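You operate a simulated robot arm through the tools that you are given. There is no shell and no other tool.

The job below is to be done with a simulated robot arm. You get a single attempt, and the scene is never put back.

Task
Hang the yellow and green poles on the forks for their lengths.
Fine: they hang on the returns forks; raise the low guard first and lower it after; the other poles stay.
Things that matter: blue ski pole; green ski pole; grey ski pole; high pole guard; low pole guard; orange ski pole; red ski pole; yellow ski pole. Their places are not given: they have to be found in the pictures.

The check looks at the end state, three seconds after you hand in, the way a careful person would. Anything else that was tipped, shoved, dropped, spilled or broken makes it a failure.

Robot
A 7-joint arm with a two-finger parallel gripper, fixed in place. Base frame: the origin is on the floor under the middle of its stand, x ahead of it, y to its left, z up. Readings come in mm, rad, newtons and seconds.
It reaches about 1479 mm from its shoulder. Its first joint turns from -2.897 to 2.897 rad. Payload 4.4 kg.
The TCP is the grasp point between the finger pads, 23 mm short of the fingertips. In the tool frame z runs along the fingers and y along their closing line. Largest opening 94 mm; finger width 38, thickness 10; the body of the gripper, 54 by 96 mm, starts 39 mm behind the TCP.
Orientation is told as [roll, pitch, yaw] about the base's x, y, z axes, in that order, counted from this pose: with the fingers straight down and closing along the base's y, the tool's x points along the base's -x, its y along +y and its z along -z.

Tools
- The arm moves only by the tool arm_command. Its argument "series" is text: rows parted by semicolons, each of 7 numbers parted by spaces: the turn, a rotation vector about the base's x, y, z in rad, then the shift along the base's x, y, z in mm, then the gripper command, from -1 (shut) to 1 (fully open), values between in proportion. In form: wx wy wz x y z grip; .... A call has 1 to 20 rows; each row is the pose to reach, as a shift and turn from the pose commanded when the call began. Rows are played at 5 a second. More than 50 mm and 0.15 rad between two rows, or a gripper value outside its range, and nothing of the call is played. A pose out of reach is approached as far as the arm can. The call stops where the force on the tool passes 90 N (or 10 N more than at its start, if that is more) or the arm is blocked; 0.2 s more then pass. Each finger travels about 72 mm/s and halts on what it meets, pressing with about 31 N; the grip force reading is that of the motor and also rises with nothing between the fingers. The clock runs only during rows and for 0.2 s after the last one: add rows that repeat a pose to give the fingers time. It gives the time, the measured TCP pose, the force on the tool (base axes), the opening and the grip force at its end, in the units of the frame above (readings bear some noise), with the torque about the TCP (base axes, N m) and any sound that the robot's microphone picked up.
- Cameras (640 x 400 px; columns grow to the right, rows downward): "scene" is fixed at [220.8, 500.1, 1480.5]; the picture's right is [0.07, -1.00, 0.00], its down [-0.59, -0.04, -0.81] and it looks along [0.80, 0.06, -0.59] (base axes); focal length 214 px, centre (320, 200). "wrist" rides on the gripper at [86, 16, -74] in the tool frame; the picture's right is [-0.18, 0.98, 0.00], its down [-0.58, -0.11, -0.81] and it looks along [-0.79, -0.15, 0.59] (tool axes); focal length 243 px, centre (320, 200).
- snapshot(camera): a new picture of that camera. It takes no simulated time.
- probe_pixels(camera, pixels): for up to 12 pixels [column, row] of the newest picture of that camera ("zoom" is the newest enlarged one), the place [x, y, z] in the base frame of the surface seen there, good to about 2 mm. It takes no simulated time.
- inspect(camera, box): a new picture of the part [left, top, right, bottom] of that camera's present view, enlarged. It takes no simulated time.
- finish_job(): hands the job in; it is judged then, once.

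Open the gripper and draw the arm clear of the work before you hand the job in, unless the task says otherwise.

The tools are called after "Request:" by a JSON object that holds its "fn" and its "kwargs". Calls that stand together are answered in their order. arm_command: Moves the arm, as the interface text tells. Its arguments: {"type":"object","properties":{"series":{"type":"string"}},"required":["series"]} The other tools are called the same way: snapshot (camera) takes a picture; probe_pixels (camera, pixels) gives the place of the surface under pixels of a picture; inspect (camera, box) takes an enlarged picture of a part of a camera's view; finish_job () hands the job in.

At the start:

```text
t: 0.0
ee_pos: [528.5, 501.9, 1361.2]
tool_rot: [0.001, -0.001, 0.0]
ft_force: [-0.1, -0.4, 0.2]
ft_torque: [0.04, 0.04, -0.01]
width: 93.8
gripper_force: 0.1
```

scene: 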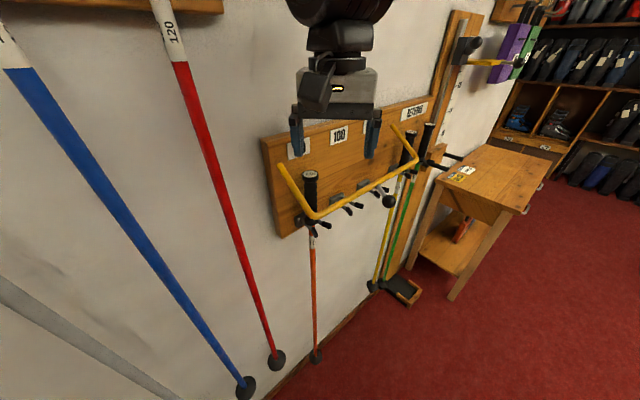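
wrist: 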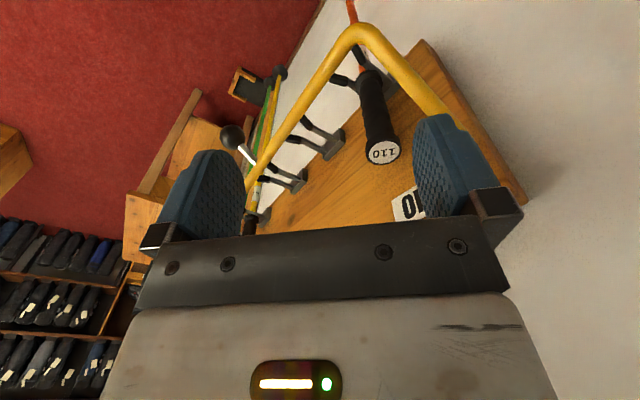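

The first pictures show a low rack board with a yellow guard bar (scene about 270-420, 130-220), an orange pole hanging at about (311,200), and yellow and green poles standing at about (400,200). I'll zoom in to see the details.

Request:
{"fn": "inspect", "kwargs": {"camera": "scene", "box": [250, 80, 450, 240]}}

Request:
{"fn": "inspect", "kwargs": {"camera": "scene", "box": [350, 100, 470, 320]}}

Request:
{"fn": "inspect", "kwargs": {"camera": "scene", "box": [420, 0, 560, 120]}}

Request:
{"fn": "inspect", "kwargs": {"camera": "wrist", "box": [200, 0, 480, 240]}}

```text
2.50 times, centred on (350, 160) of scene
```

zoom: 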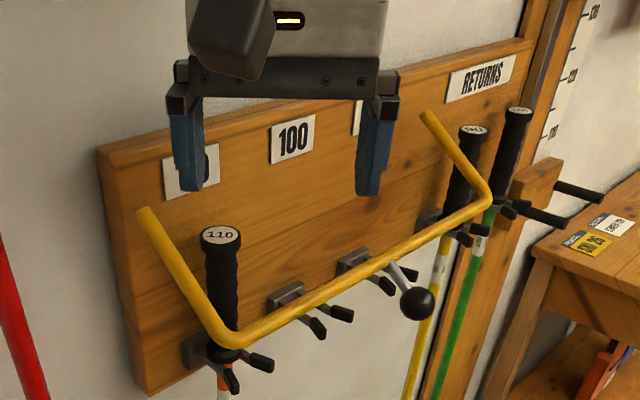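

```text
1.82 times, centred on (410, 210) of scene
```

zoom: 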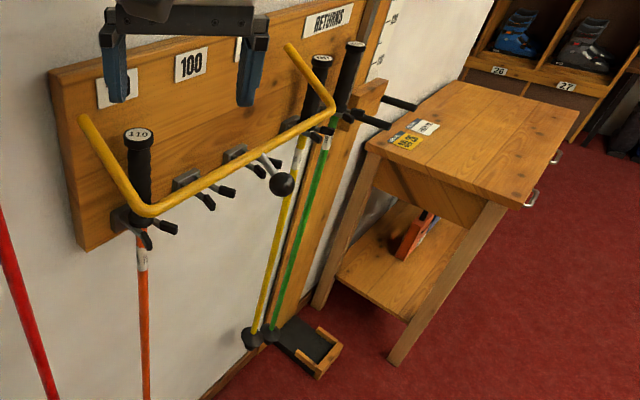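

```text
3.33 times, centred on (490, 60) of scene
```

zoom: 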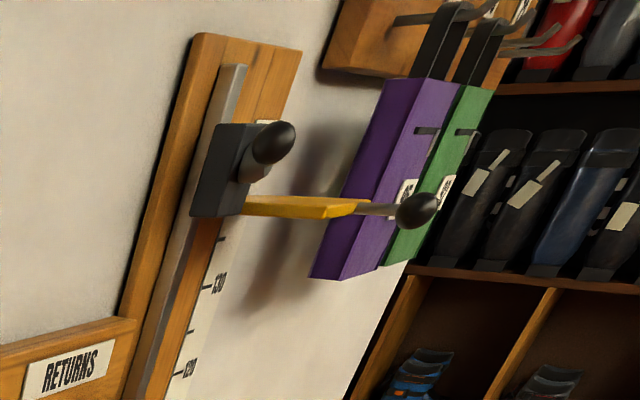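

```text
1.67 times, centred on (340, 120) of wrist
```

zoom: 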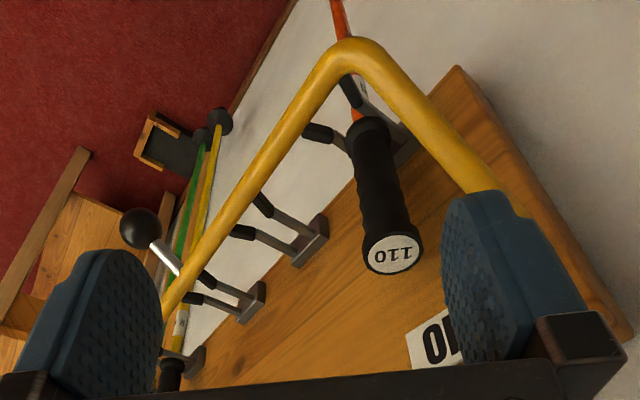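

The yellow and green poles appear to hang on the returns forks under the RETURNS sign. I need the labels on the board and pole tops, so I zoom closer.

Request:
{"fn": "inspect", "kwargs": {"camera": "scene", "box": [385, 95, 445, 135]}}

Request:
{"fn": "inspect", "kwargs": {"camera": "scene", "box": [385, 130, 445, 180]}}

Request:
{"fn": "inspect", "kwargs": {"camera": "scene", "box": [280, 110, 400, 220]}}

Request:
{"fn": "inspect", "kwargs": {"camera": "scene", "box": [0, 0, 240, 120]}}

Request:
{"fn": "inspect", "kwargs": {"camera": "scene", "box": [440, 150, 540, 220]}}

```text
10.00 times, centred on (415, 115) of scene
```

zoom: 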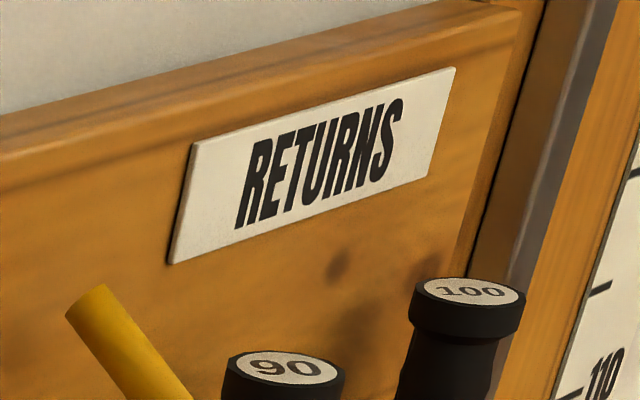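

```text
8.00 times, centred on (415, 155) of scene
```

zoom: 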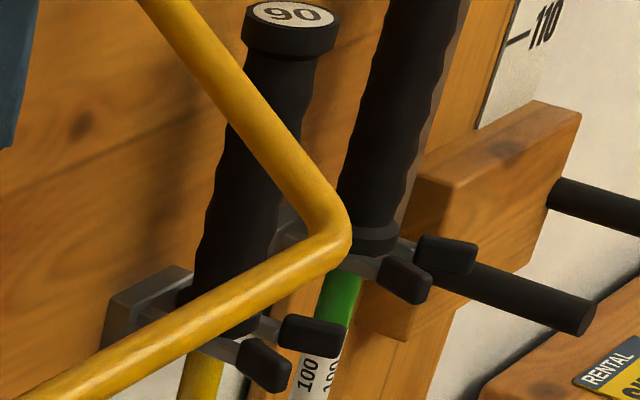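

```text
3.64 times, centred on (340, 165) of scene
```

zoom: 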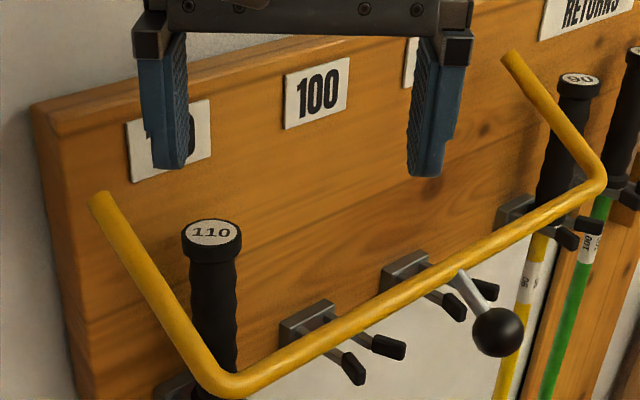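

```text
2.67 times, centred on (120, 60) of scene
```

zoom: 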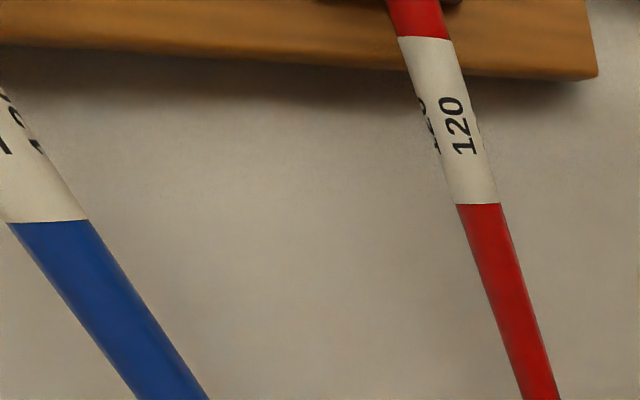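

```text
5.71 times, centred on (490, 185) of scene
```

zoom: 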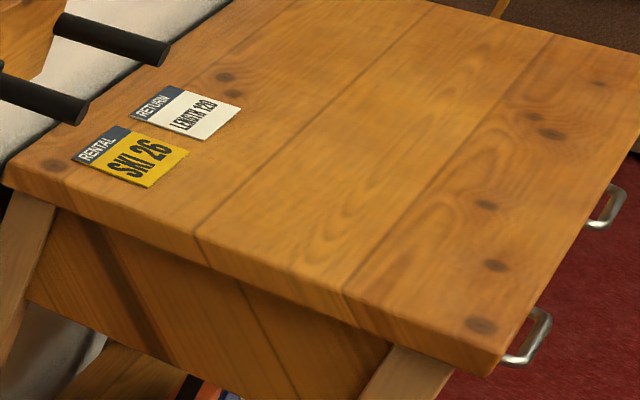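

Pole caps and shaft labels read yellow = 90 and green = 100; board signs read 110(?), 100, and a third hidden by the finger. I'll probe 3D points of the guard, forks, and poles.

Request:
{"fn": "snapshot", "kwargs": {"camera": "scene"}}

Request:
{"fn": "probe_pixels", "kwargs": {"camera": "scene", "pixels": [[281, 165], [294, 186], [312, 217], [318, 217], [350, 201], [380, 187], [411, 166], [417, 160], [405, 140], [394, 127], [389, 202], [378, 192]]}}

Request:
{"fn": "inspect", "kwargs": {"camera": "scene", "box": [250, 80, 450, 240]}}

Request:
{"fn": "probe_pixels", "kwargs": {"camera": "zoom", "pixels": [[220, 236], [225, 290], [475, 130], [519, 112], [295, 140], [185, 185], [480, 80], [130, 200], [290, 290], [350, 258], [430, 215], [500, 60]]}}

```text
taken
```

scene: 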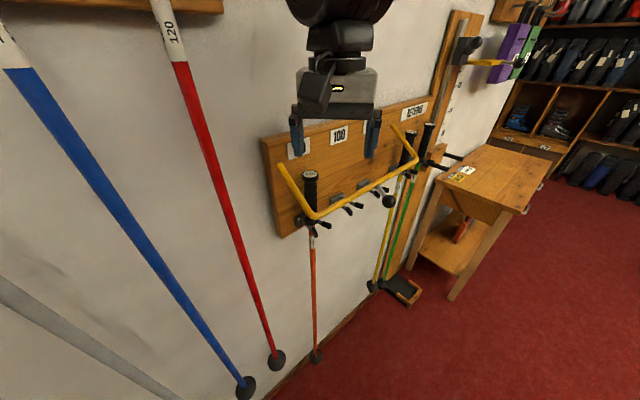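

```text
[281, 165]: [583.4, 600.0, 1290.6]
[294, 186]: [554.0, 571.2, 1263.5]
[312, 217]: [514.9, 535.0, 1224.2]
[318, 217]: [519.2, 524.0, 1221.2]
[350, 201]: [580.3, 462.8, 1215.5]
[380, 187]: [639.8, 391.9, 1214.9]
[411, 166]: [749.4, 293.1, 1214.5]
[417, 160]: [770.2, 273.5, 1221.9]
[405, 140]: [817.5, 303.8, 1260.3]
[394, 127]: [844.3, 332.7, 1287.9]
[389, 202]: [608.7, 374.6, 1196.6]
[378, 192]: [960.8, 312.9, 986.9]
```

```text
2.50 times, centred on (350, 160) of scene
```

zoom: 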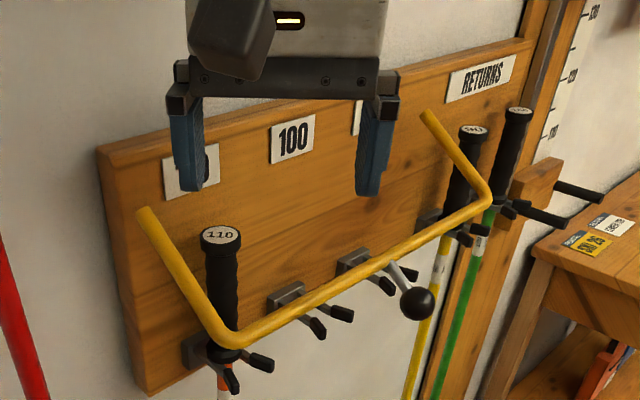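

```text
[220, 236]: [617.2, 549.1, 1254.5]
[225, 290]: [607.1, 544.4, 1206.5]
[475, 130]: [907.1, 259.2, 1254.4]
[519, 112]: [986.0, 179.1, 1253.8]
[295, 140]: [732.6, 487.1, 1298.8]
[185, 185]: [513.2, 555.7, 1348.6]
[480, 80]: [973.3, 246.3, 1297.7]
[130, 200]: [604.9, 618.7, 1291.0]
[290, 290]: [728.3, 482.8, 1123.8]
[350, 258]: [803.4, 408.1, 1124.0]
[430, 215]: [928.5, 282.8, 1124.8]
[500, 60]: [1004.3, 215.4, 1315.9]
```

The board lies at 45° to the base axes; the forks sit along it and the guard's arm ends look like a hinge line near z≈1290. I'll zoom on the hinge ends, the knob, and the forks for detail.

Request:
{"fn": "inspect", "kwargs": {"camera": "scene", "box": [262, 135, 342, 245]}}

Request:
{"fn": "inspect", "kwargs": {"camera": "scene", "box": [335, 165, 415, 220]}}

Request:
{"fn": "probe_pixels", "kwargs": {"camera": "zoom", "pixels": [[432, 300], [432, 270], [400, 215], [145, 320], [100, 270], [350, 250], [300, 200], [460, 300], [400, 300], [432, 330], [30, 230], [230, 130]]}}

Request:
{"fn": "inspect", "kwargs": {"camera": "wrist", "box": [220, 60, 380, 220]}}

```text
3.64 times, centred on (302, 190) of scene
```

zoom: 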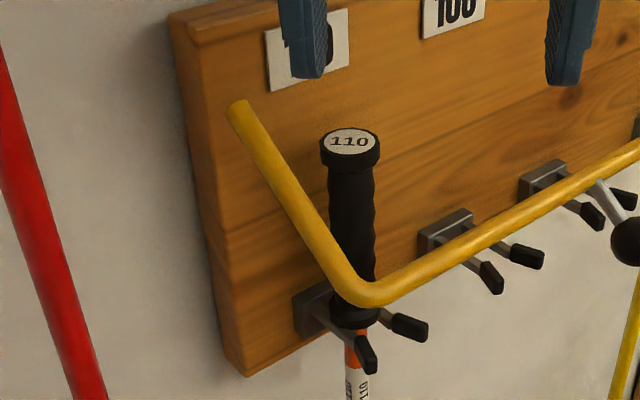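

```text
7.27 times, centred on (375, 192) of scene
```

zoom: 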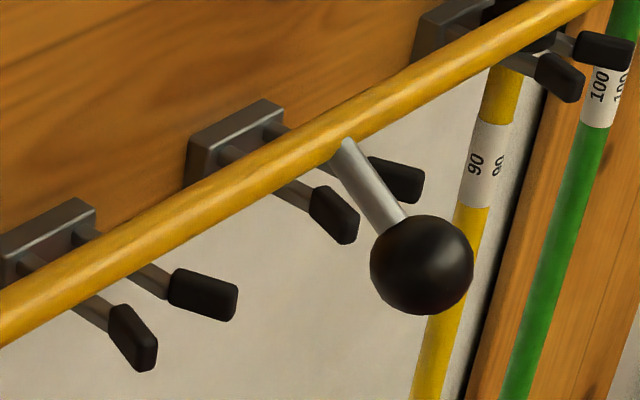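

```text
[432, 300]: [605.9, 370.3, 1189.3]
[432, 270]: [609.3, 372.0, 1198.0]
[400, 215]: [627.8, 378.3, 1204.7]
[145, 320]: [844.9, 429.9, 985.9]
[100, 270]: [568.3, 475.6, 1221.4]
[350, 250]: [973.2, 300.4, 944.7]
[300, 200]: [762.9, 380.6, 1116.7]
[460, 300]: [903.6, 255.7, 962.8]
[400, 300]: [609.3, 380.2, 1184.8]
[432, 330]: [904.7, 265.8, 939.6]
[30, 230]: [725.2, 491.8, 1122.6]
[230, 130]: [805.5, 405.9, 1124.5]
```

```text
2.50 times, centred on (300, 140) of wrist
```

zoom: 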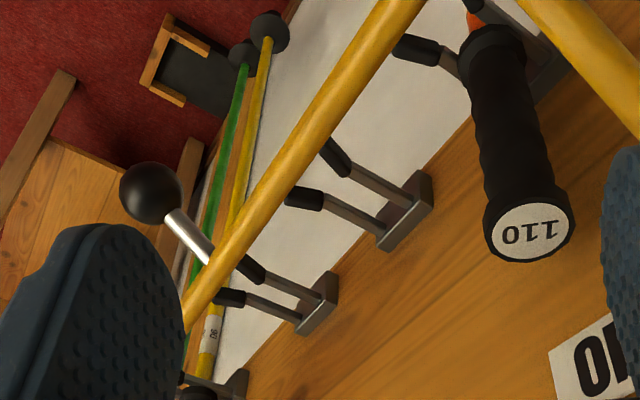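

The knob ball (zoom (422,265)) is about 30 mm wide with its centre near (621, 370, 1190); the guard's arms run back to a hinge line near the board. I'll back away from the board and yaw the gripper 45° to face it.

Request:
{"fn": "arm_command", "kwargs": {"series": "0 0 0.112 -14 -22 0 1; 0 0 0.224 -28 -44 0 1; 0 0 0.336 -42 -65 0 1; 0 0 0.449 -56 -87 0 1; 0 0 0.561 -70 -109 0 1; 0 0 0.673 -84 -130 0 1; 0 0 0.7854 -98 -152 0 1; 0 0 0.7854 -98 -152 0 1"}}

```text
t: 1.8
ee_pos: [432.5, 347.3, 1362.3]
tool_rot: [0.0, 0.0, 0.787]
ft_force: [0.0, 0.2, 0.6]
ft_torque: [0.02, 0.0, -0.02]
width: 94.0
gripper_force: 0.1
```

The gripper is now at (432, 347, 1362), yawed 45°. The view of the board should be clear, so I take new pictures of both cameras.

Request:
{"fn": "snapshot", "kwargs": {"camera": "scene"}}

Request:
{"fn": "snapshot", "kwargs": {"camera": "wrist"}}

Request:
{"fn": "inspect", "kwargs": {"camera": "scene", "box": [260, 80, 440, 240]}}

```text
taken
```

scene: 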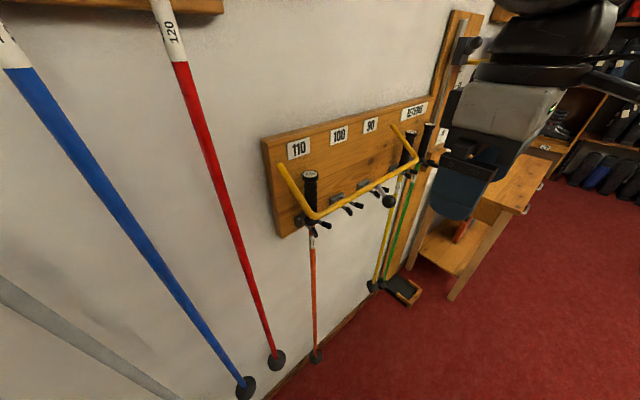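

```text
taken
```

wrist: 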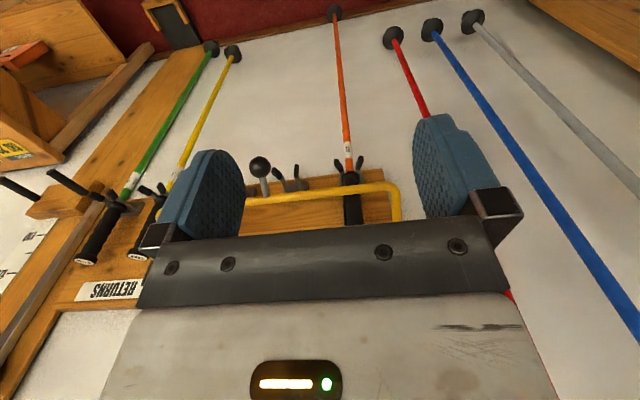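

```text
2.50 times, centred on (350, 160) of scene
```

zoom: 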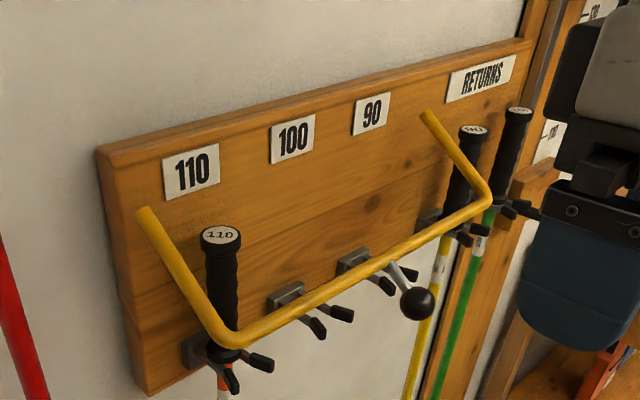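

All signs are now visible: 110, 100, 90, RETURNS. I probe the fork prongs, handle bottoms, board top, wall, and the two pegs beside the green pole.

Request:
{"fn": "probe_pixels", "kwargs": {"camera": "zoom", "pixels": [[192, 172], [293, 140], [371, 113], [320, 130], [320, 110], [320, 80], [318, 330], [343, 314], [388, 286], [408, 272], [233, 382], [262, 360]]}}

Request:
{"fn": "inspect", "kwargs": {"camera": "scene", "box": [395, 115, 475, 185]}}

Request:
{"fn": "probe_pixels", "kwargs": {"camera": "zoom", "pixels": [[30, 100], [140, 140], [170, 50], [180, 210], [230, 195], [380, 245], [455, 180], [300, 170], [60, 290], [100, 270], [230, 50], [420, 230]]}}

```text
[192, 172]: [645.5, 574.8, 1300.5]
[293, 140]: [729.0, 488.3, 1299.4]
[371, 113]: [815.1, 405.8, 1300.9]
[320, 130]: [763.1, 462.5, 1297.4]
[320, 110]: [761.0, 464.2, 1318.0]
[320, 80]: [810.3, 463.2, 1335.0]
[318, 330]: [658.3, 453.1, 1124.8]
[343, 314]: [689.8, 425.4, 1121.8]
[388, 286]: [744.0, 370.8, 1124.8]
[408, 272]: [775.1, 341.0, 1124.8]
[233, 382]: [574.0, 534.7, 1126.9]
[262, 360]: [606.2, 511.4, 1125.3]
```

```text
5.71 times, centred on (435, 150) of scene
```

zoom: 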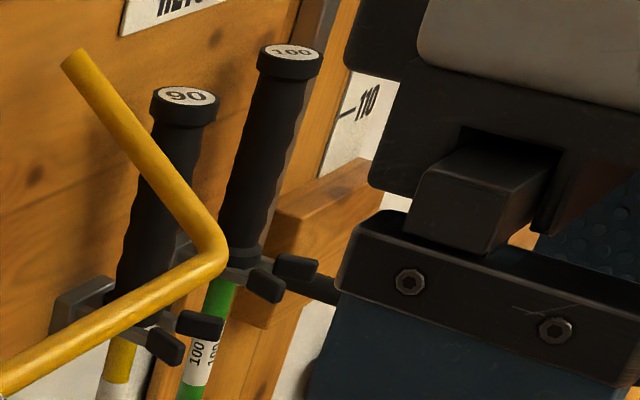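

```text
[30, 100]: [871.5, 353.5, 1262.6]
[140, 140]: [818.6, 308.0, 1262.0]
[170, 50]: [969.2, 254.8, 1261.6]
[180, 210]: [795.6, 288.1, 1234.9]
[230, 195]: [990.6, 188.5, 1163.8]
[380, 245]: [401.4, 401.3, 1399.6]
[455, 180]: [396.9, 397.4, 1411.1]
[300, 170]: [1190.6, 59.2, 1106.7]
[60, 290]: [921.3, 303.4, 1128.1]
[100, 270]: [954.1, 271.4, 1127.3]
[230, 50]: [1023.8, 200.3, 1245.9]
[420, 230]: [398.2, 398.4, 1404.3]
```

Forks sit at u≈48, 168, 288 along the board with prong tops near z≈1125 and tips about 80 mm off the board; the wall is behind the board. Now I pitch the gripper up to 30° below horizontal and go to a pre-grasp pose in front of the knob.

Request:
{"fn": "arm_command", "kwargs": {"series": "0.0926 -0.0926 0 15 -6 -14 1; 0.1851 -0.1851 0 30 -11 -29 1; 0.2777 -0.2777 0 46 -17 -44 1; 0.3702 -0.3702 0 61 -22 -58 1; 0.4628 -0.4628 0 76 -28 -73 1; 0.5554 -0.5554 0 91 -34 -88 1; 0.6479 -0.6479 0 106 -39 -102 1; 0.7405 -0.7405 0 122 -45 -117 1; 0.7405 -0.7405 0 122 -45 -117 1"}}

Request:
{"fn": "snapshot", "kwargs": {"camera": "scene"}}

Request:
{"fn": "snapshot", "kwargs": {"camera": "wrist"}}

```text
t: 3.8
ee_pos: [553.3, 303.4, 1243.4]
tool_rot: [-0.002, -1.049, 0.784]
ft_force: [0.1, 0.2, -0.1]
ft_torque: [-0.01, 0.03, 0.01]
width: 93.9
gripper_force: 0.0
```

```text
taken
```

scene: 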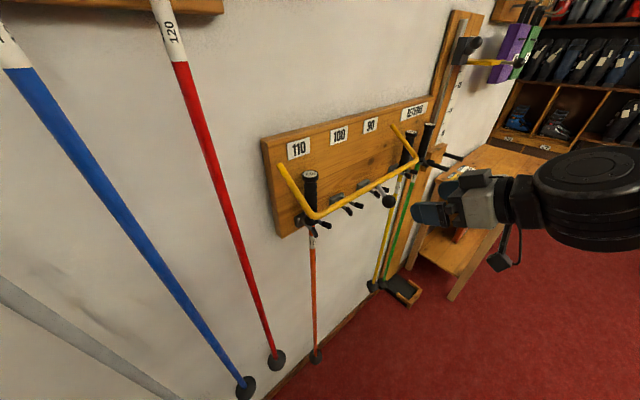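

```text
taken
```

wrist: 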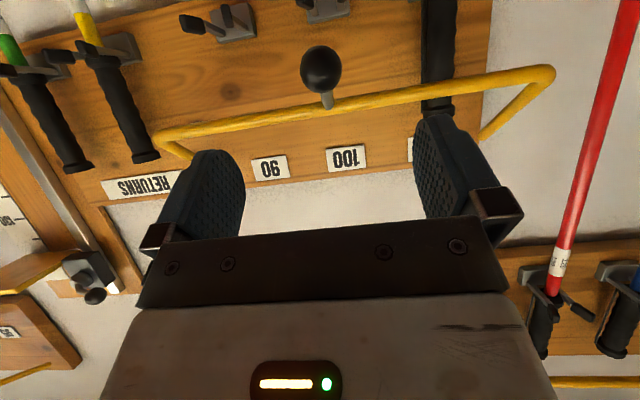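

The wrist view now shows (upside down) the knob at (321,69), forks at the top and yellow/green handles at left. I probe ball, bar and handles from this view.

Request:
{"fn": "probe_pixels", "kwargs": {"camera": "wrist", "pixels": [[321, 69], [305, 69], [337, 69], [327, 100], [400, 90], [250, 118], [550, 78], [500, 125], [160, 135], [185, 155], [270, 167], [345, 158]]}}

Request:
{"fn": "inspect", "kwargs": {"camera": "wrist", "box": [0, 0, 260, 180]}}

Request:
{"fn": "probe_pixels", "kwargs": {"camera": "zoom", "pixels": [[335, 385], [310, 300], [275, 220], [245, 165], [180, 400], [120, 310], [70, 210], [20, 120], [245, 130], [180, 115], [470, 55], [530, 40]]}}

```text
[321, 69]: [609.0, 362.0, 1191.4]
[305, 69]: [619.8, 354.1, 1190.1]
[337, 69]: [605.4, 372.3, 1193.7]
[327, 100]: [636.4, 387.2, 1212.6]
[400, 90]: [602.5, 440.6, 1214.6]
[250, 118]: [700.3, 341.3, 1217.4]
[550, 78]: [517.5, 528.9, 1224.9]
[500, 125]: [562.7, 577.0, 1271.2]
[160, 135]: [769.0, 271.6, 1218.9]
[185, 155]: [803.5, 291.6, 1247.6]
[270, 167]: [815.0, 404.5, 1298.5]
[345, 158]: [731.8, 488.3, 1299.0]
```

```text
2.22 times, centred on (130, 90) of wrist
```

zoom: 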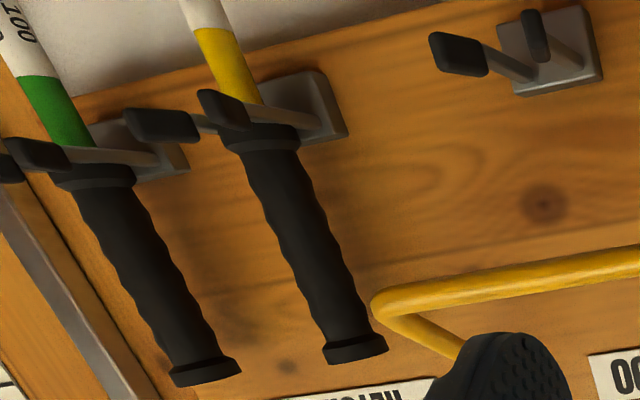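

```text
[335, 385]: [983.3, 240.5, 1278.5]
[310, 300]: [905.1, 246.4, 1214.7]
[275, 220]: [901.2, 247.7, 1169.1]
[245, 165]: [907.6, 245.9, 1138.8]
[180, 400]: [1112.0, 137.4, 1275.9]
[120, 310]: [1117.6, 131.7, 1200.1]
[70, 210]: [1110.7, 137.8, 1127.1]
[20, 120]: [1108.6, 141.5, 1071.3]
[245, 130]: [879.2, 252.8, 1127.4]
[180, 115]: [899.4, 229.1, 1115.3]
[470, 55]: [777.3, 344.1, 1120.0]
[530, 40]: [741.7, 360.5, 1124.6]
```

Ball centre works out to about (621, 371, 1190). Now I zoom on the caps and handle bottoms of yellow/green for accurate axis positions before any motion.

Request:
{"fn": "inspect", "kwargs": {"camera": "scene", "box": [395, 115, 475, 185]}}

Request:
{"fn": "probe_pixels", "kwargs": {"camera": "zoom", "pixels": [[187, 97], [160, 97], [214, 99], [290, 53], [262, 53], [318, 57], [130, 270], [160, 200], [255, 150], [240, 230], [165, 345], [200, 323]]}}

Request:
{"fn": "inspect", "kwargs": {"camera": "scene", "box": [410, 130, 490, 190]}}

Request:
{"fn": "probe_pixels", "kwargs": {"camera": "zoom", "pixels": [[110, 130], [150, 140], [200, 155], [240, 175], [250, 60], [300, 80], [380, 80], [430, 110], [180, 60], [290, 200], [210, 120], [120, 90]]}}

```text
5.71 times, centred on (435, 150) of scene
```

zoom: 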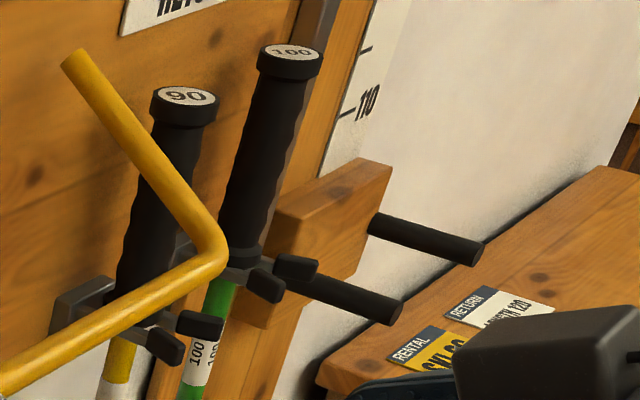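

```text
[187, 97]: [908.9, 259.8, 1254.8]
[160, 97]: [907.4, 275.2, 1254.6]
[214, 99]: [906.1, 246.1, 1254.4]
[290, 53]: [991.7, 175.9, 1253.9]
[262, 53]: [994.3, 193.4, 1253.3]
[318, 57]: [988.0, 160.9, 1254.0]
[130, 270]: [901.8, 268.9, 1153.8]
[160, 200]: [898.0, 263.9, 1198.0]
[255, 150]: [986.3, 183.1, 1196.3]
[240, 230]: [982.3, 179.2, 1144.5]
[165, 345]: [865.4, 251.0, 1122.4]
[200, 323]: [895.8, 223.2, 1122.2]
```

```text
6.67 times, centred on (450, 160) of scene
```

zoom: 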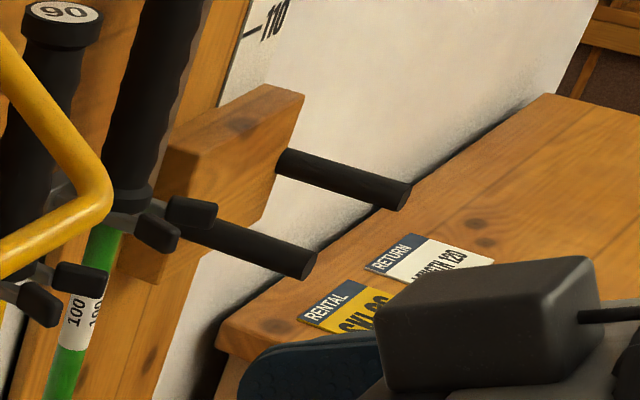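

```text
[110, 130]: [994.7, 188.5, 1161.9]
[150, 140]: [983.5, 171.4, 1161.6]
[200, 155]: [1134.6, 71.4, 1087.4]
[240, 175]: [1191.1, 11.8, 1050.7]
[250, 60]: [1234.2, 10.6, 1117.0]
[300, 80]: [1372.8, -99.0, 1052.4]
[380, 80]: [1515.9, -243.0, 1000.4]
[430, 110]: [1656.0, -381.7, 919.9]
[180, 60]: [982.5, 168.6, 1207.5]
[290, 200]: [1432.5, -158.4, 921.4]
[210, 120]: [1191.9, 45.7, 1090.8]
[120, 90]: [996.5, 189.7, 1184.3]
```

The caps put yellow at u≈458 and green at u≈576 (both about 39 mm off the board). I'll now advance 110 mm along the fingers to put the TCP on the knob, still open, and look.

Request:
{"fn": "arm_command", "kwargs": {"series": "0 0 0 17 17 -13.5 1; 0 0 0 34 34 -27 1; 0 0 0 51 51 -40.5 1; 0 0 0 68 67.5 -54 1; 0 0 0 68 67.5 -54 1"}}

Request:
{"fn": "snapshot", "kwargs": {"camera": "wrist"}}

Request:
{"fn": "inspect", "kwargs": {"camera": "scene", "box": [330, 140, 450, 230]}}

```text
t: 5.0
ee_pos: [622.9, 371.7, 1191.1]
tool_rot: [0.0, -1.048, 0.785]
ft_force: [0.2, -1.1, -0.1]
ft_torque: [0.0, 0.0, 0.01]
width: 94.1
gripper_force: 0.1
```

```text
taken
```

wrist: 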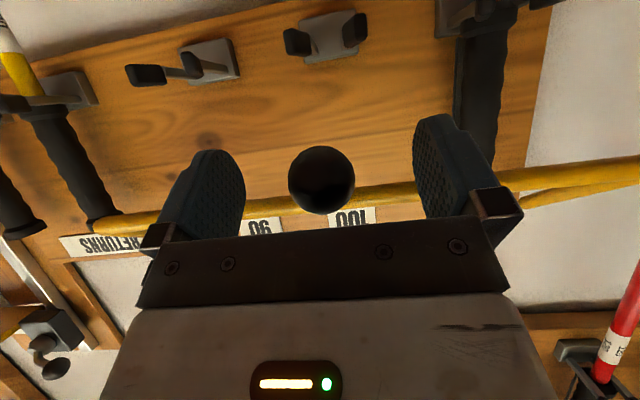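

```text
4.44 times, centred on (390, 185) of scene
```

zoom: 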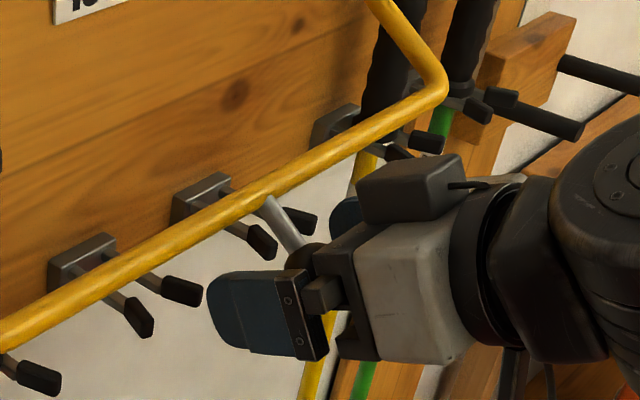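

The ball appears at (321,180) in the wrist view, matching the projected TCP (320,182). I close the gripper on it.

Request:
{"fn": "probe_pixels", "kwargs": {"camera": "zoom", "pixels": [[400, 165], [440, 200], [370, 185], [450, 160], [400, 270], [230, 290]]}}

Request:
{"fn": "arm_command", "kwargs": {"series": "0 0 0 0 0 0 0; 0 0 0 0 0 0 -0.5; 0 0 0 0 0 0 -1; 0 0 0 0 0 0 -1; 0 0 0 0 0 0 -1"}}

```text
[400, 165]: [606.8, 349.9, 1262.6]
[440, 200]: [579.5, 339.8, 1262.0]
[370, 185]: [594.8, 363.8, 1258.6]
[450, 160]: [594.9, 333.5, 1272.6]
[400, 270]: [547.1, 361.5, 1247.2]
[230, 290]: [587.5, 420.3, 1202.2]
```

```text
t: 6.2
ee_pos: [620.9, 372.2, 1191.6]
tool_rot: [0.001, -1.048, 0.789]
ft_force: [-24.2, 24.1, -0.6]
ft_torque: [0.08, 0.06, -0.06]
width: 31.3
gripper_force: 45.2
```

The grip closed at 31.3 mm on the ball, but there's about 34 N of side force toward −u, so I'll ease the TCP about 1.5 mm that way and check the force.

Request:
{"fn": "arm_command", "kwargs": {"series": "0 0 0 -0.5 0.5 0 -1; 0 0 0 -1.0 1.0 0 -1; 0 0 0 -1.0 1.0 0 -1"}}

```text
t: 7.0
ee_pos: [622.5, 372.3, 1189.9]
tool_rot: [0.0, -1.048, 0.786]
ft_force: [17.0, 11.5, 4.7]
ft_torque: [-0.69, 0.49, 0.01]
width: 31.3
gripper_force: 45.3
```

Side force is relieved. I start raising the guard by swinging the knob on a 168 mm arc about the estimated hinge (24, 1286 in board coordinates), 15° first, watching the forces.

Request:
{"fn": "arm_command", "kwargs": {"series": "0 0 0 -2.9 -2.9 6.2 -1; 0 0 0 -5.6 -5.6 12.4 -1; 0 0 0 -8.0 -8.0 18.9 -1; 0 0 0 -10.3 -10.3 25.4 -1; 0 0 0 -14.3 -14.3 38.9 -1"}}

Request:
{"fn": "inspect", "kwargs": {"camera": "scene", "box": [250, 80, 450, 240]}}

```text
t: 8.2
ee_pos: [606.8, 358.7, 1226.2]
tool_rot: [-0.002, -1.044, 0.784]
ft_force: [-1.2, -25.1, -17.9]
ft_torque: [-0.79, 0.72, -0.07]
width: 31.3
gripper_force: 45.1
```

```text
2.50 times, centred on (350, 160) of scene
```

zoom: 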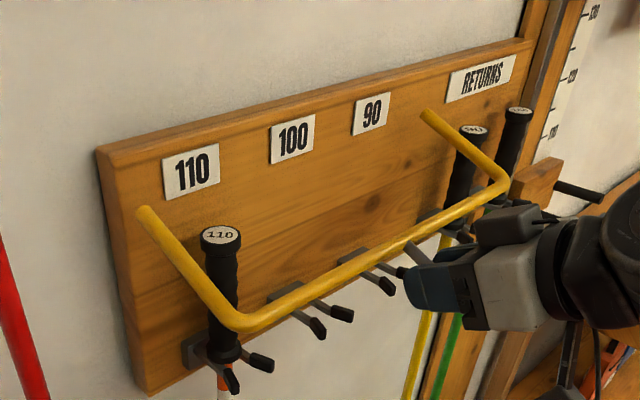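

The guard is rotating up about its arm ends as expected, with modest contact forces (about 24 N radially outward). I continue the arc with a slight outward correction.

Request:
{"fn": "arm_command", "kwargs": {"series": "0 0 0 -2.0 -2.6 7.0 -1; 0 0 0 -3.5 -4.1 14.0 -1; 0 0 0 -4.8 -5.5 21.1 -1; 0 0 0 -6.0 -6.6 28.3 -1; 0 0 0 -6.9 -7.5 35.5 -1; 0 0 0 -7.5 -8.1 42.8 -1; 0 0 0 -8.0 -8.6 50.1 -1; 0 0 0 -8.3 -8.9 57.5 -1"}}

```text
t: 10.0
ee_pos: [598.8, 348.8, 1286.0]
tool_rot: [0.0, -1.047, 0.786]
ft_force: [8.3, -28.8, -11.4]
ft_torque: [-1.02, 0.79, -0.13]
width: 31.6
gripper_force: 45.4
```

At (599, 349, 1286) the guard is level, radius about 171 mm fits, and forces stay low. I continue the arc 40° further.

Request:
{"fn": "arm_command", "kwargs": {"series": "0 0 0 0.4 -0.4 14.9 -1; 0 0 0 1.9 0.7 29.6 -1; 0 0 0 4.2 3.0 44.2 -1; 0 0 0 7.4 6.2 58.4 -1; 0 0 0 11.4 10.2 72.1 -1; 0 0 0 16.3 15.1 85.4 -1; 0 0 0 21.9 20.7 97.9 -1; 0 0 0 28.4 27.2 109.8 -1"}}

Request:
{"fn": "snapshot", "kwargs": {"camera": "scene"}}

```text
t: 11.8
ee_pos: [627.6, 376.3, 1397.9]
tool_rot: [-0.001, -1.049, 0.787]
ft_force: [-28.7, -0.9, 1.4]
ft_torque: [-0.82, 1.11, -0.08]
width: 31.6
gripper_force: 45.0
```

```text
taken
```

scene: 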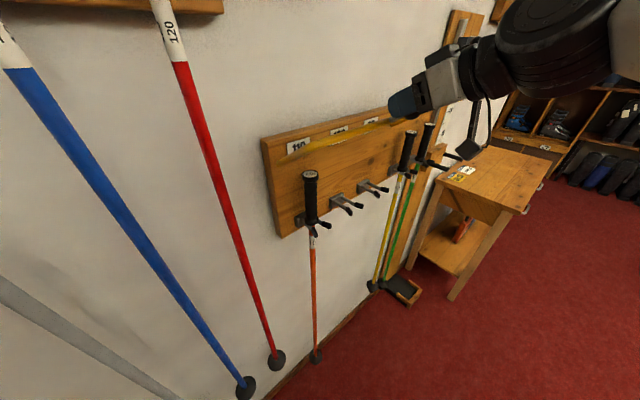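

The guard is now about 40° above level (radius 172 mm fits). I continue raising another 35°.

Request:
{"fn": "arm_command", "kwargs": {"series": "0 0 0 6.4 7.2 11.5 -1; 0 0 0 14.3 15.1 21.7 -1; 0 0 0 22.6 23.4 30.8 -1; 0 0 0 31.6 32.4 38.9 -1; 0 0 0 41.0 41.8 45.8 -1; 0 0 0 50.8 51.6 51.6 -1; 0 0 0 61.0 61.8 56.2 -1; 0 0 0 61.0 61.8 56.2 -1"}}

Request:
{"fn": "snapshot", "kwargs": {"camera": "scene"}}

Request:
{"fn": "snapshot", "kwargs": {"camera": "wrist"}}

```text
t: 13.6
ee_pos: [687.5, 439.4, 1452.8]
tool_rot: [-0.001, -1.045, 0.786]
ft_force: [-0.3, 0.3, 0.0]
ft_torque: [0.0, -0.02, -0.03]
width: 0.0
gripper_force: 42.5
```

```text
taken
```

scene: 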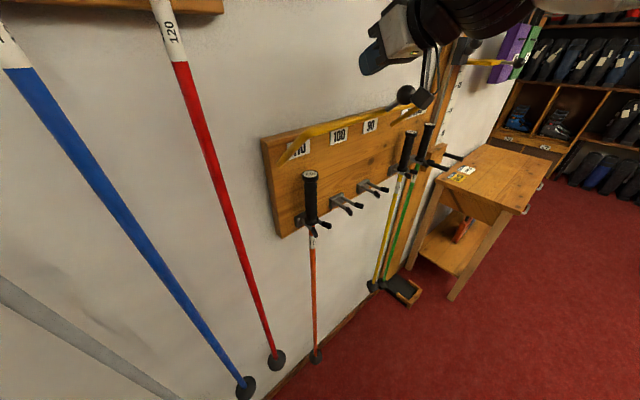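

```text
taken
```

wrist: 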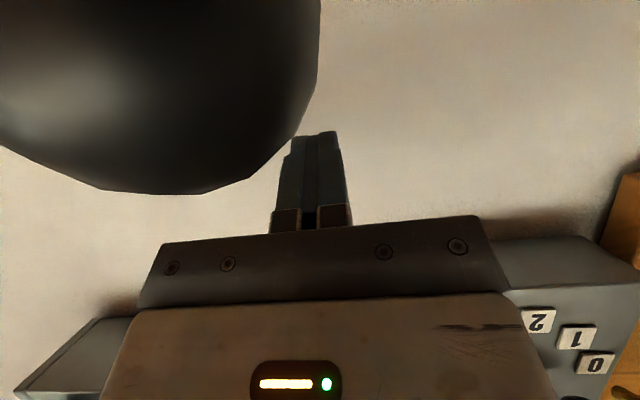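

The ball slipped out of the closed fingers (width 0.0) and the guard appears to be resting at its raised stop; the knob is at scene (405,93). I probe the guard to confirm its present position.

Request:
{"fn": "probe_pixels", "kwargs": {"camera": "scene", "pixels": [[405, 93], [400, 95], [285, 158], [305, 142], [330, 128], [360, 118], [390, 107], [400, 116], [412, 110], [425, 97], [330, 131], [345, 124]]}}

Request:
{"fn": "inspect", "kwargs": {"camera": "scene", "box": [250, 40, 450, 240]}}

```text
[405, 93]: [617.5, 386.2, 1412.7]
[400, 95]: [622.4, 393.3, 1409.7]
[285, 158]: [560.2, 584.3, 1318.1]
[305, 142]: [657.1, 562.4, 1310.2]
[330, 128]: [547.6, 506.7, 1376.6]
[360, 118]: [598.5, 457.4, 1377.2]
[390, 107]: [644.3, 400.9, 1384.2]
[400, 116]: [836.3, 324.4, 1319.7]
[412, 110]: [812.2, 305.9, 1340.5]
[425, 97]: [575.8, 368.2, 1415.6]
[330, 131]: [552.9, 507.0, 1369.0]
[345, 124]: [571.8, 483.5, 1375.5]
```

```text
2.00 times, centred on (350, 140) of scene
```

zoom: 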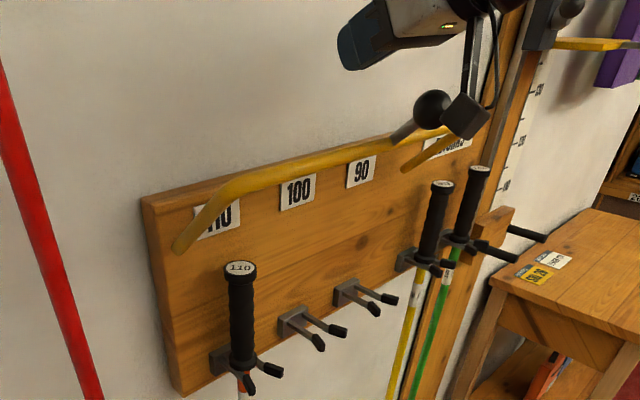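

The guard rests steady at about +45° (ball centre near (632, 382, 1410)), i.e. raised, and the wrist camera is just clear of the knob. I retreat straight back along the finger axis, then open.

Request:
{"fn": "arm_command", "kwargs": {"series": "0 0 0 -10 -10 8 -1; 0 0 0 -25 -25 20 -1; 0 0 0 -45 -45 37 -1; 0 0 0 -70 -70 57 -1; 0 0 0 -98 -98 80 -1; 0 0 0 -122 -122 90 0; 0 0 0 -122 -122 90 0"}}

Request:
{"fn": "snapshot", "kwargs": {"camera": "scene"}}

Request:
{"fn": "snapshot", "kwargs": {"camera": "wrist"}}

```text
t: 15.2
ee_pos: [567.2, 315.3, 1543.4]
tool_rot: [0.0, -1.047, 0.787]
ft_force: [0.8, -0.9, -0.2]
ft_torque: [-0.02, -0.01, 0.0]
width: 47.0
gripper_force: 0.0
```

```text
taken
```

scene: 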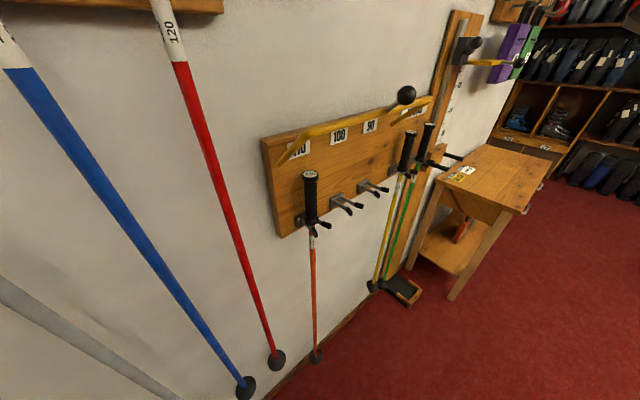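

```text
taken
```

wrist: 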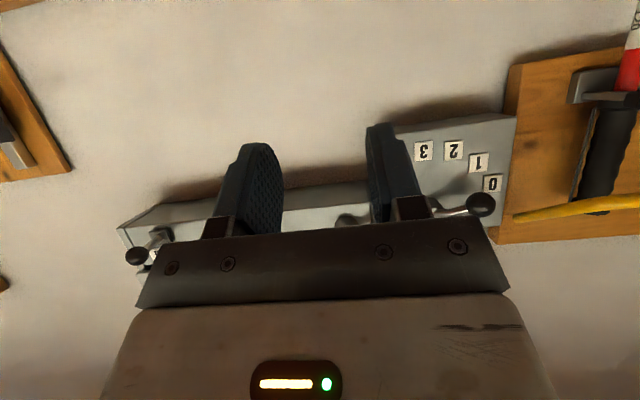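

The guard stays up by itself (knob at scene (406,95)), and 'RETURNS' poles are free to approach. I move to a pre-grasp pose 160 mm in front of the yellow handle, flattening the gripper to 15° below horizontal.

Request:
{"fn": "arm_command", "kwargs": {"series": "0 0 0 -25 -25 -20 0.6; 0.0154 -0.0154 0 -4 -37 -46.5 0.6; 0.0308 -0.0308 0 17 -49 -73 0.6; 0.0463 -0.0463 0 38 -61 -99.5 0.6; 0.0617 -0.0617 0 59 -73 -126 0.6; 0.0771 -0.0771 0 80 -85 -152.5 0.6; 0.0925 -0.0925 0 101 -97 -179 0.6; 0.108 -0.108 0 122 -109 -205.5 0.6; 0.1234 -0.1234 0 143 -121 -232 0.6; 0.1388 -0.1388 0 164 -133 -258.5 0.6; 0.1542 -0.1542 0 185 -145 -285 0.6; 0.1697 -0.1697 0 206 -157 -311.5 0.6; 0.1851 -0.1851 0 227 -169 -338 0.6; 0.1851 -0.1851 0 227 -169 -338 0.6"}}

Request:
{"fn": "snapshot", "kwargs": {"camera": "scene"}}

Request:
{"fn": "snapshot", "kwargs": {"camera": "wrist"}}

```text
t: 18.2
ee_pos: [791.9, 146.7, 1203.5]
tool_rot: [0.0, -1.311, 0.785]
ft_force: [0.5, 0.3, -0.6]
ft_torque: [-0.02, -0.02, 0.03]
width: 75.4
gripper_force: 0.1
```

```text
taken
```

scene: 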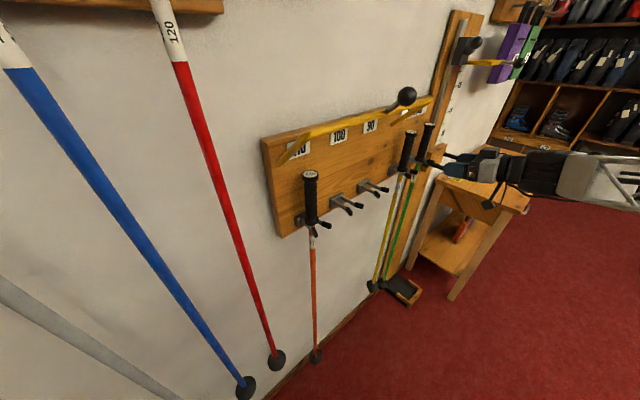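

```text
taken
```

wrist: 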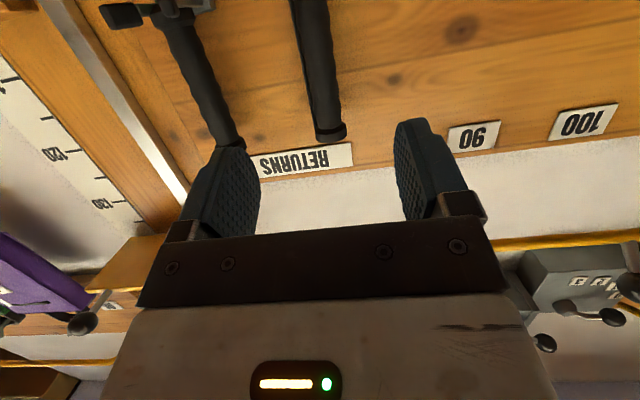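

The gripper is in front of the yellow handle (wrist view (305–333, 0–140)). I zoom and probe the handle edges and the fork to refine alignment.

Request:
{"fn": "inspect", "kwargs": {"camera": "wrist", "box": [80, 0, 400, 200]}}

Request:
{"fn": "probe_pixels", "kwargs": {"camera": "zoom", "pixels": [[475, 120], [440, 120], [508, 120], [460, 50], [485, 200], [495, 262], [502, 275], [230, 140], [270, 250], [85, 30], [200, 30], [300, 280]]}}

```text
2.00 times, centred on (240, 100) of wrist
```

zoom: 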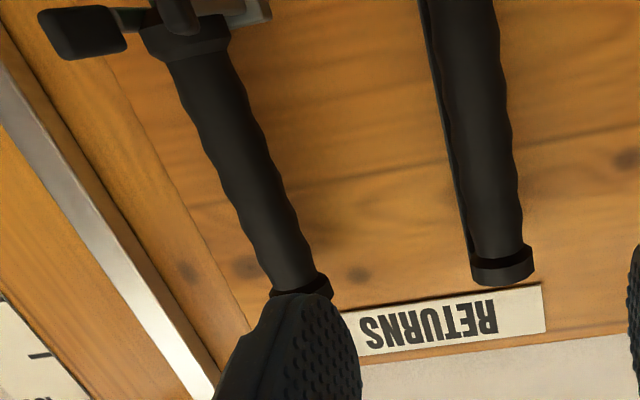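

```text
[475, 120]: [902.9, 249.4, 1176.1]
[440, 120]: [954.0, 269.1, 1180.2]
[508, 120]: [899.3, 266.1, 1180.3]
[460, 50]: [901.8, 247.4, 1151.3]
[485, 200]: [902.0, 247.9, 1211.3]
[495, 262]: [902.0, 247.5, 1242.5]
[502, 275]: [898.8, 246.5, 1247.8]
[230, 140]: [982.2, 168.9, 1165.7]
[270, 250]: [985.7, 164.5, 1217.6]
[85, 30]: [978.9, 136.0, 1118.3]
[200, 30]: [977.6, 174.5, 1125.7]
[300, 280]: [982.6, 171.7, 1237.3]
```

The handle is centred to within about 2 mm of the finger mid-plane. I shift 2 mm along +u and advance 160 mm to straddle the handle.

Request:
{"fn": "arm_command", "kwargs": {"series": "0 0 0 21.4 18.6 1 0.6; 0 0 0 41.4 38.6 1 0.6; 0 0 0 61.4 58.6 1 0.6; 0 0 0 81.4 78.6 1 0.6; 0 0 0 99.4 96.6 1 0.6; 0 0 0 114.4 111.6 1 0.6; 0 0 0 114.4 111.6 1 0.6"}}

Request:
{"fn": "snapshot", "kwargs": {"camera": "wrist"}}

Request:
{"fn": "inspect", "kwargs": {"camera": "scene", "box": [360, 90, 480, 190]}}

```text
t: 19.8
ee_pos: [907.6, 259.0, 1206.3]
tool_rot: [0.0, -1.311, 0.786]
ft_force: [-0.3, -0.4, 0.2]
ft_torque: [-0.02, -0.01, 0.0]
width: 74.9
gripper_force: 0.1
```

```text
taken
```

wrist: 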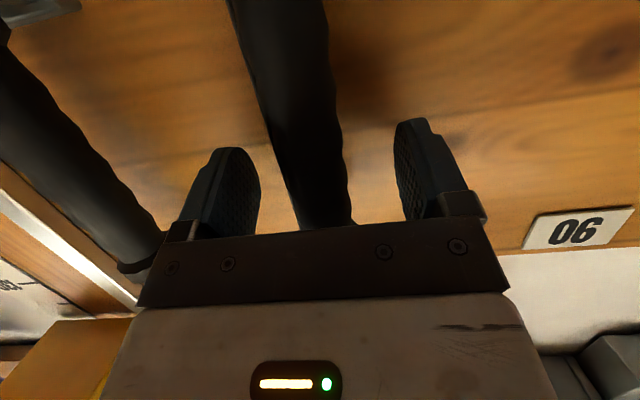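

```text
4.00 times, centred on (420, 140) of scene
```

zoom: 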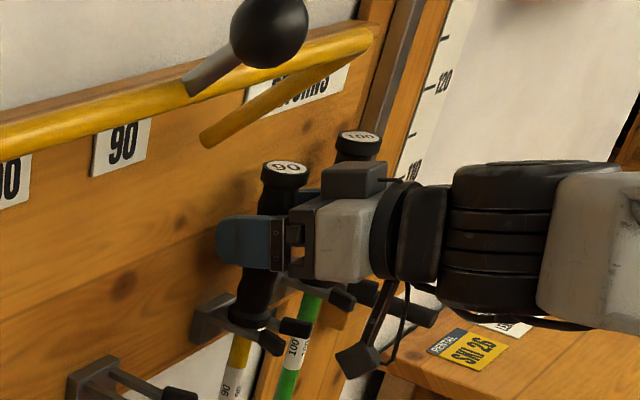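

The handle sits between the fingers, centred near wrist (316,182). I close on it.

Request:
{"fn": "arm_command", "kwargs": {"series": "0 0 0 0 0 0 0.2; 0 0 0 0 0 0 -0.3; 0 0 0 0 0 0 -1; 0 0 0 0 0 0 -1; 0 0 0 0 0 0 -1"}}

```text
t: 21.0
ee_pos: [907.4, 259.8, 1206.2]
tool_rot: [0.0, -1.309, 0.785]
ft_force: [1.9, -1.1, 2.3]
ft_torque: [-0.14, -0.15, 0.02]
width: 30.0
gripper_force: 31.5
```

Gripped at 30 mm with little side force. I lift straight up 30 mm slowly.

Request:
{"fn": "arm_command", "kwargs": {"series": "0 0 0 0 0 3 -1; 0 0 0 0 0 8 -1; 0 0 0 0 0 14 -1; 0 0 0 0 0 20 -1; 0 0 0 0 0 26 -1; 0 0 0 0 0 30 -1; 0 0 0 0 0 30 -1; 0 0 0 0 0 30 -1"}}

Request:
{"fn": "inspect", "kwargs": {"camera": "scene", "box": [350, 90, 470, 310]}}

Request:
{"fn": "snapshot", "kwargs": {"camera": "wrist"}}

```text
t: 22.8
ee_pos: [906.7, 259.0, 1235.9]
tool_rot: [0.0, -1.308, 0.786]
ft_force: [-0.4, -0.1, -2.3]
ft_torque: [0.05, 0.06, 0.0]
width: 29.7
gripper_force: 30.9
```

```text
1.82 times, centred on (410, 200) of scene
```

zoom: 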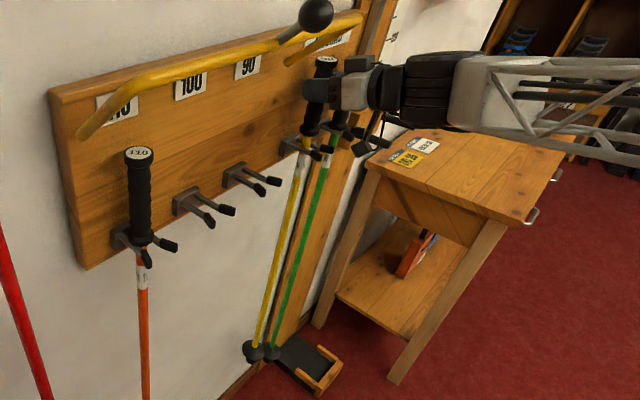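

```text
taken
```

wrist: 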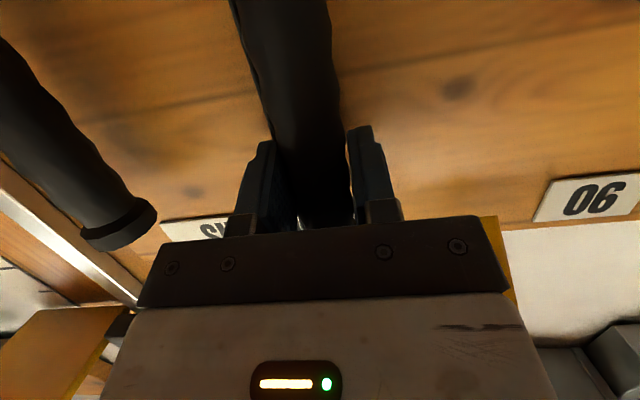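

The pole is up (about 2.3 N weight), clear of the fork. I draw it straight out from the board 115 mm with gentle acceleration.

Request:
{"fn": "arm_command", "kwargs": {"series": "0 0 0 -1.5 -1.5 1 -1; 0 0 0 -5 -5 2 -1; 0 0 0 -10.5 -10.5 3 -1; 0 0 0 -17.5 -17.5 4 -1; 0 0 0 -25.5 -25.5 5 -1; 0 0 0 -34 -34 5 -1; 0 0 0 -43 -43 5 -1; 0 0 0 -52 -52 5 -1; 0 0 0 -60.5 -60.5 5 -1; 0 0 0 -68 -68 5 -1; 0 0 0 -74 -74 5 -1; 0 0 0 -78.5 -78.5 5 -1; 0 0 0 -81 -81 5 -1; 0 0 0 -81.5 -81.5 5 -1; 0 0 0 -81.5 -81.5 5 -1"}}

Request:
{"fn": "snapshot", "kwargs": {"camera": "scene"}}

Request:
{"fn": "snapshot", "kwargs": {"camera": "wrist"}}

```text
t: 26.0
ee_pos: [825.4, 176.9, 1241.1]
tool_rot: [0.0, -1.309, 0.785]
ft_force: [0.0, 0.1, -1.9]
ft_torque: [0.11, 0.14, 0.02]
width: 29.8
gripper_force: 31.2
```

```text
taken
```

scene: 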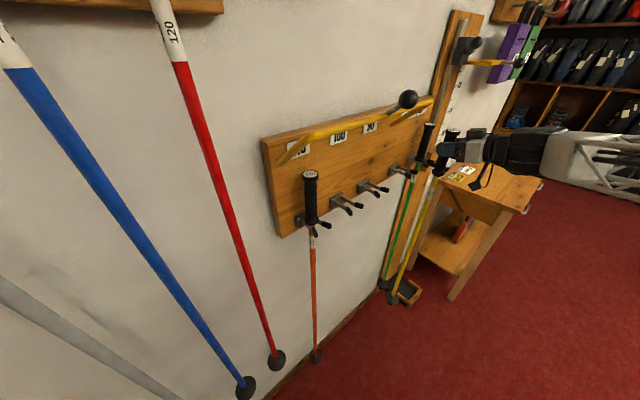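

```text
taken
```

wrist: 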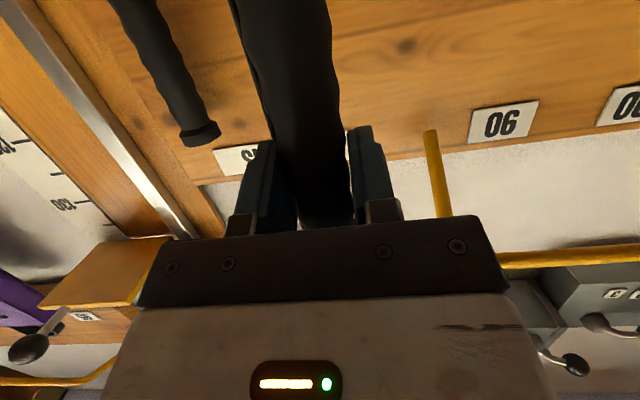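

The yellow pole is out in front of the board. I check that it hangs vertically by probing its cap and shaft.

Request:
{"fn": "inspect", "kwargs": {"camera": "scene", "box": [375, 115, 475, 315]}}

Request:
{"fn": "probe_pixels", "kwargs": {"camera": "zoom", "pixels": [[475, 35], [420, 135], [400, 180], [385, 210], [350, 280], [330, 320], [300, 362], [430, 110]]}}

```text
2.00 times, centred on (425, 215) of scene
```

zoom: 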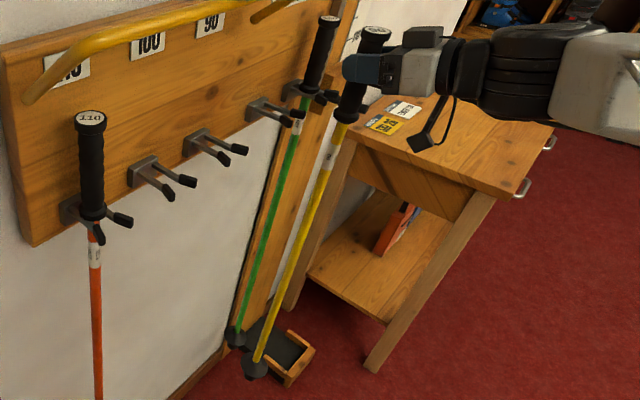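

```text
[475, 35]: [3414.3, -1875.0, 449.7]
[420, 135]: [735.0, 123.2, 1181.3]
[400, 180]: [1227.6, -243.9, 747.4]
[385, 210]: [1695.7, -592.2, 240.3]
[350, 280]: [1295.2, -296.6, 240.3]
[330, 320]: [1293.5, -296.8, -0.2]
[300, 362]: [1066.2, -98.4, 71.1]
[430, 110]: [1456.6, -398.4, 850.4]
```

I picked pixels off the pole; using the zoom, the yellow cap is at (375,33) and its shaft runs through (325,185) and (285,300).

Request:
{"fn": "probe_pixels", "kwargs": {"camera": "zoom", "pixels": [[375, 33], [339, 130], [325, 182], [313, 215], [299, 255], [285, 297], [270, 340], [255, 366], [330, 20], [296, 115], [275, 190], [255, 260]]}}

```text
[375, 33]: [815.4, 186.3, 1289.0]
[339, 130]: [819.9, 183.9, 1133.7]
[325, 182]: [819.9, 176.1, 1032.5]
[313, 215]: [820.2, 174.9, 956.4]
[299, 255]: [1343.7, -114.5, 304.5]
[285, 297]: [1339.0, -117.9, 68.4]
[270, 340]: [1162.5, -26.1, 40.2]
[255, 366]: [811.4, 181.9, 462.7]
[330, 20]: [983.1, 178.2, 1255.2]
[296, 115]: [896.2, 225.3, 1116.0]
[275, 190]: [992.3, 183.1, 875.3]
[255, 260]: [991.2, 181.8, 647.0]
```

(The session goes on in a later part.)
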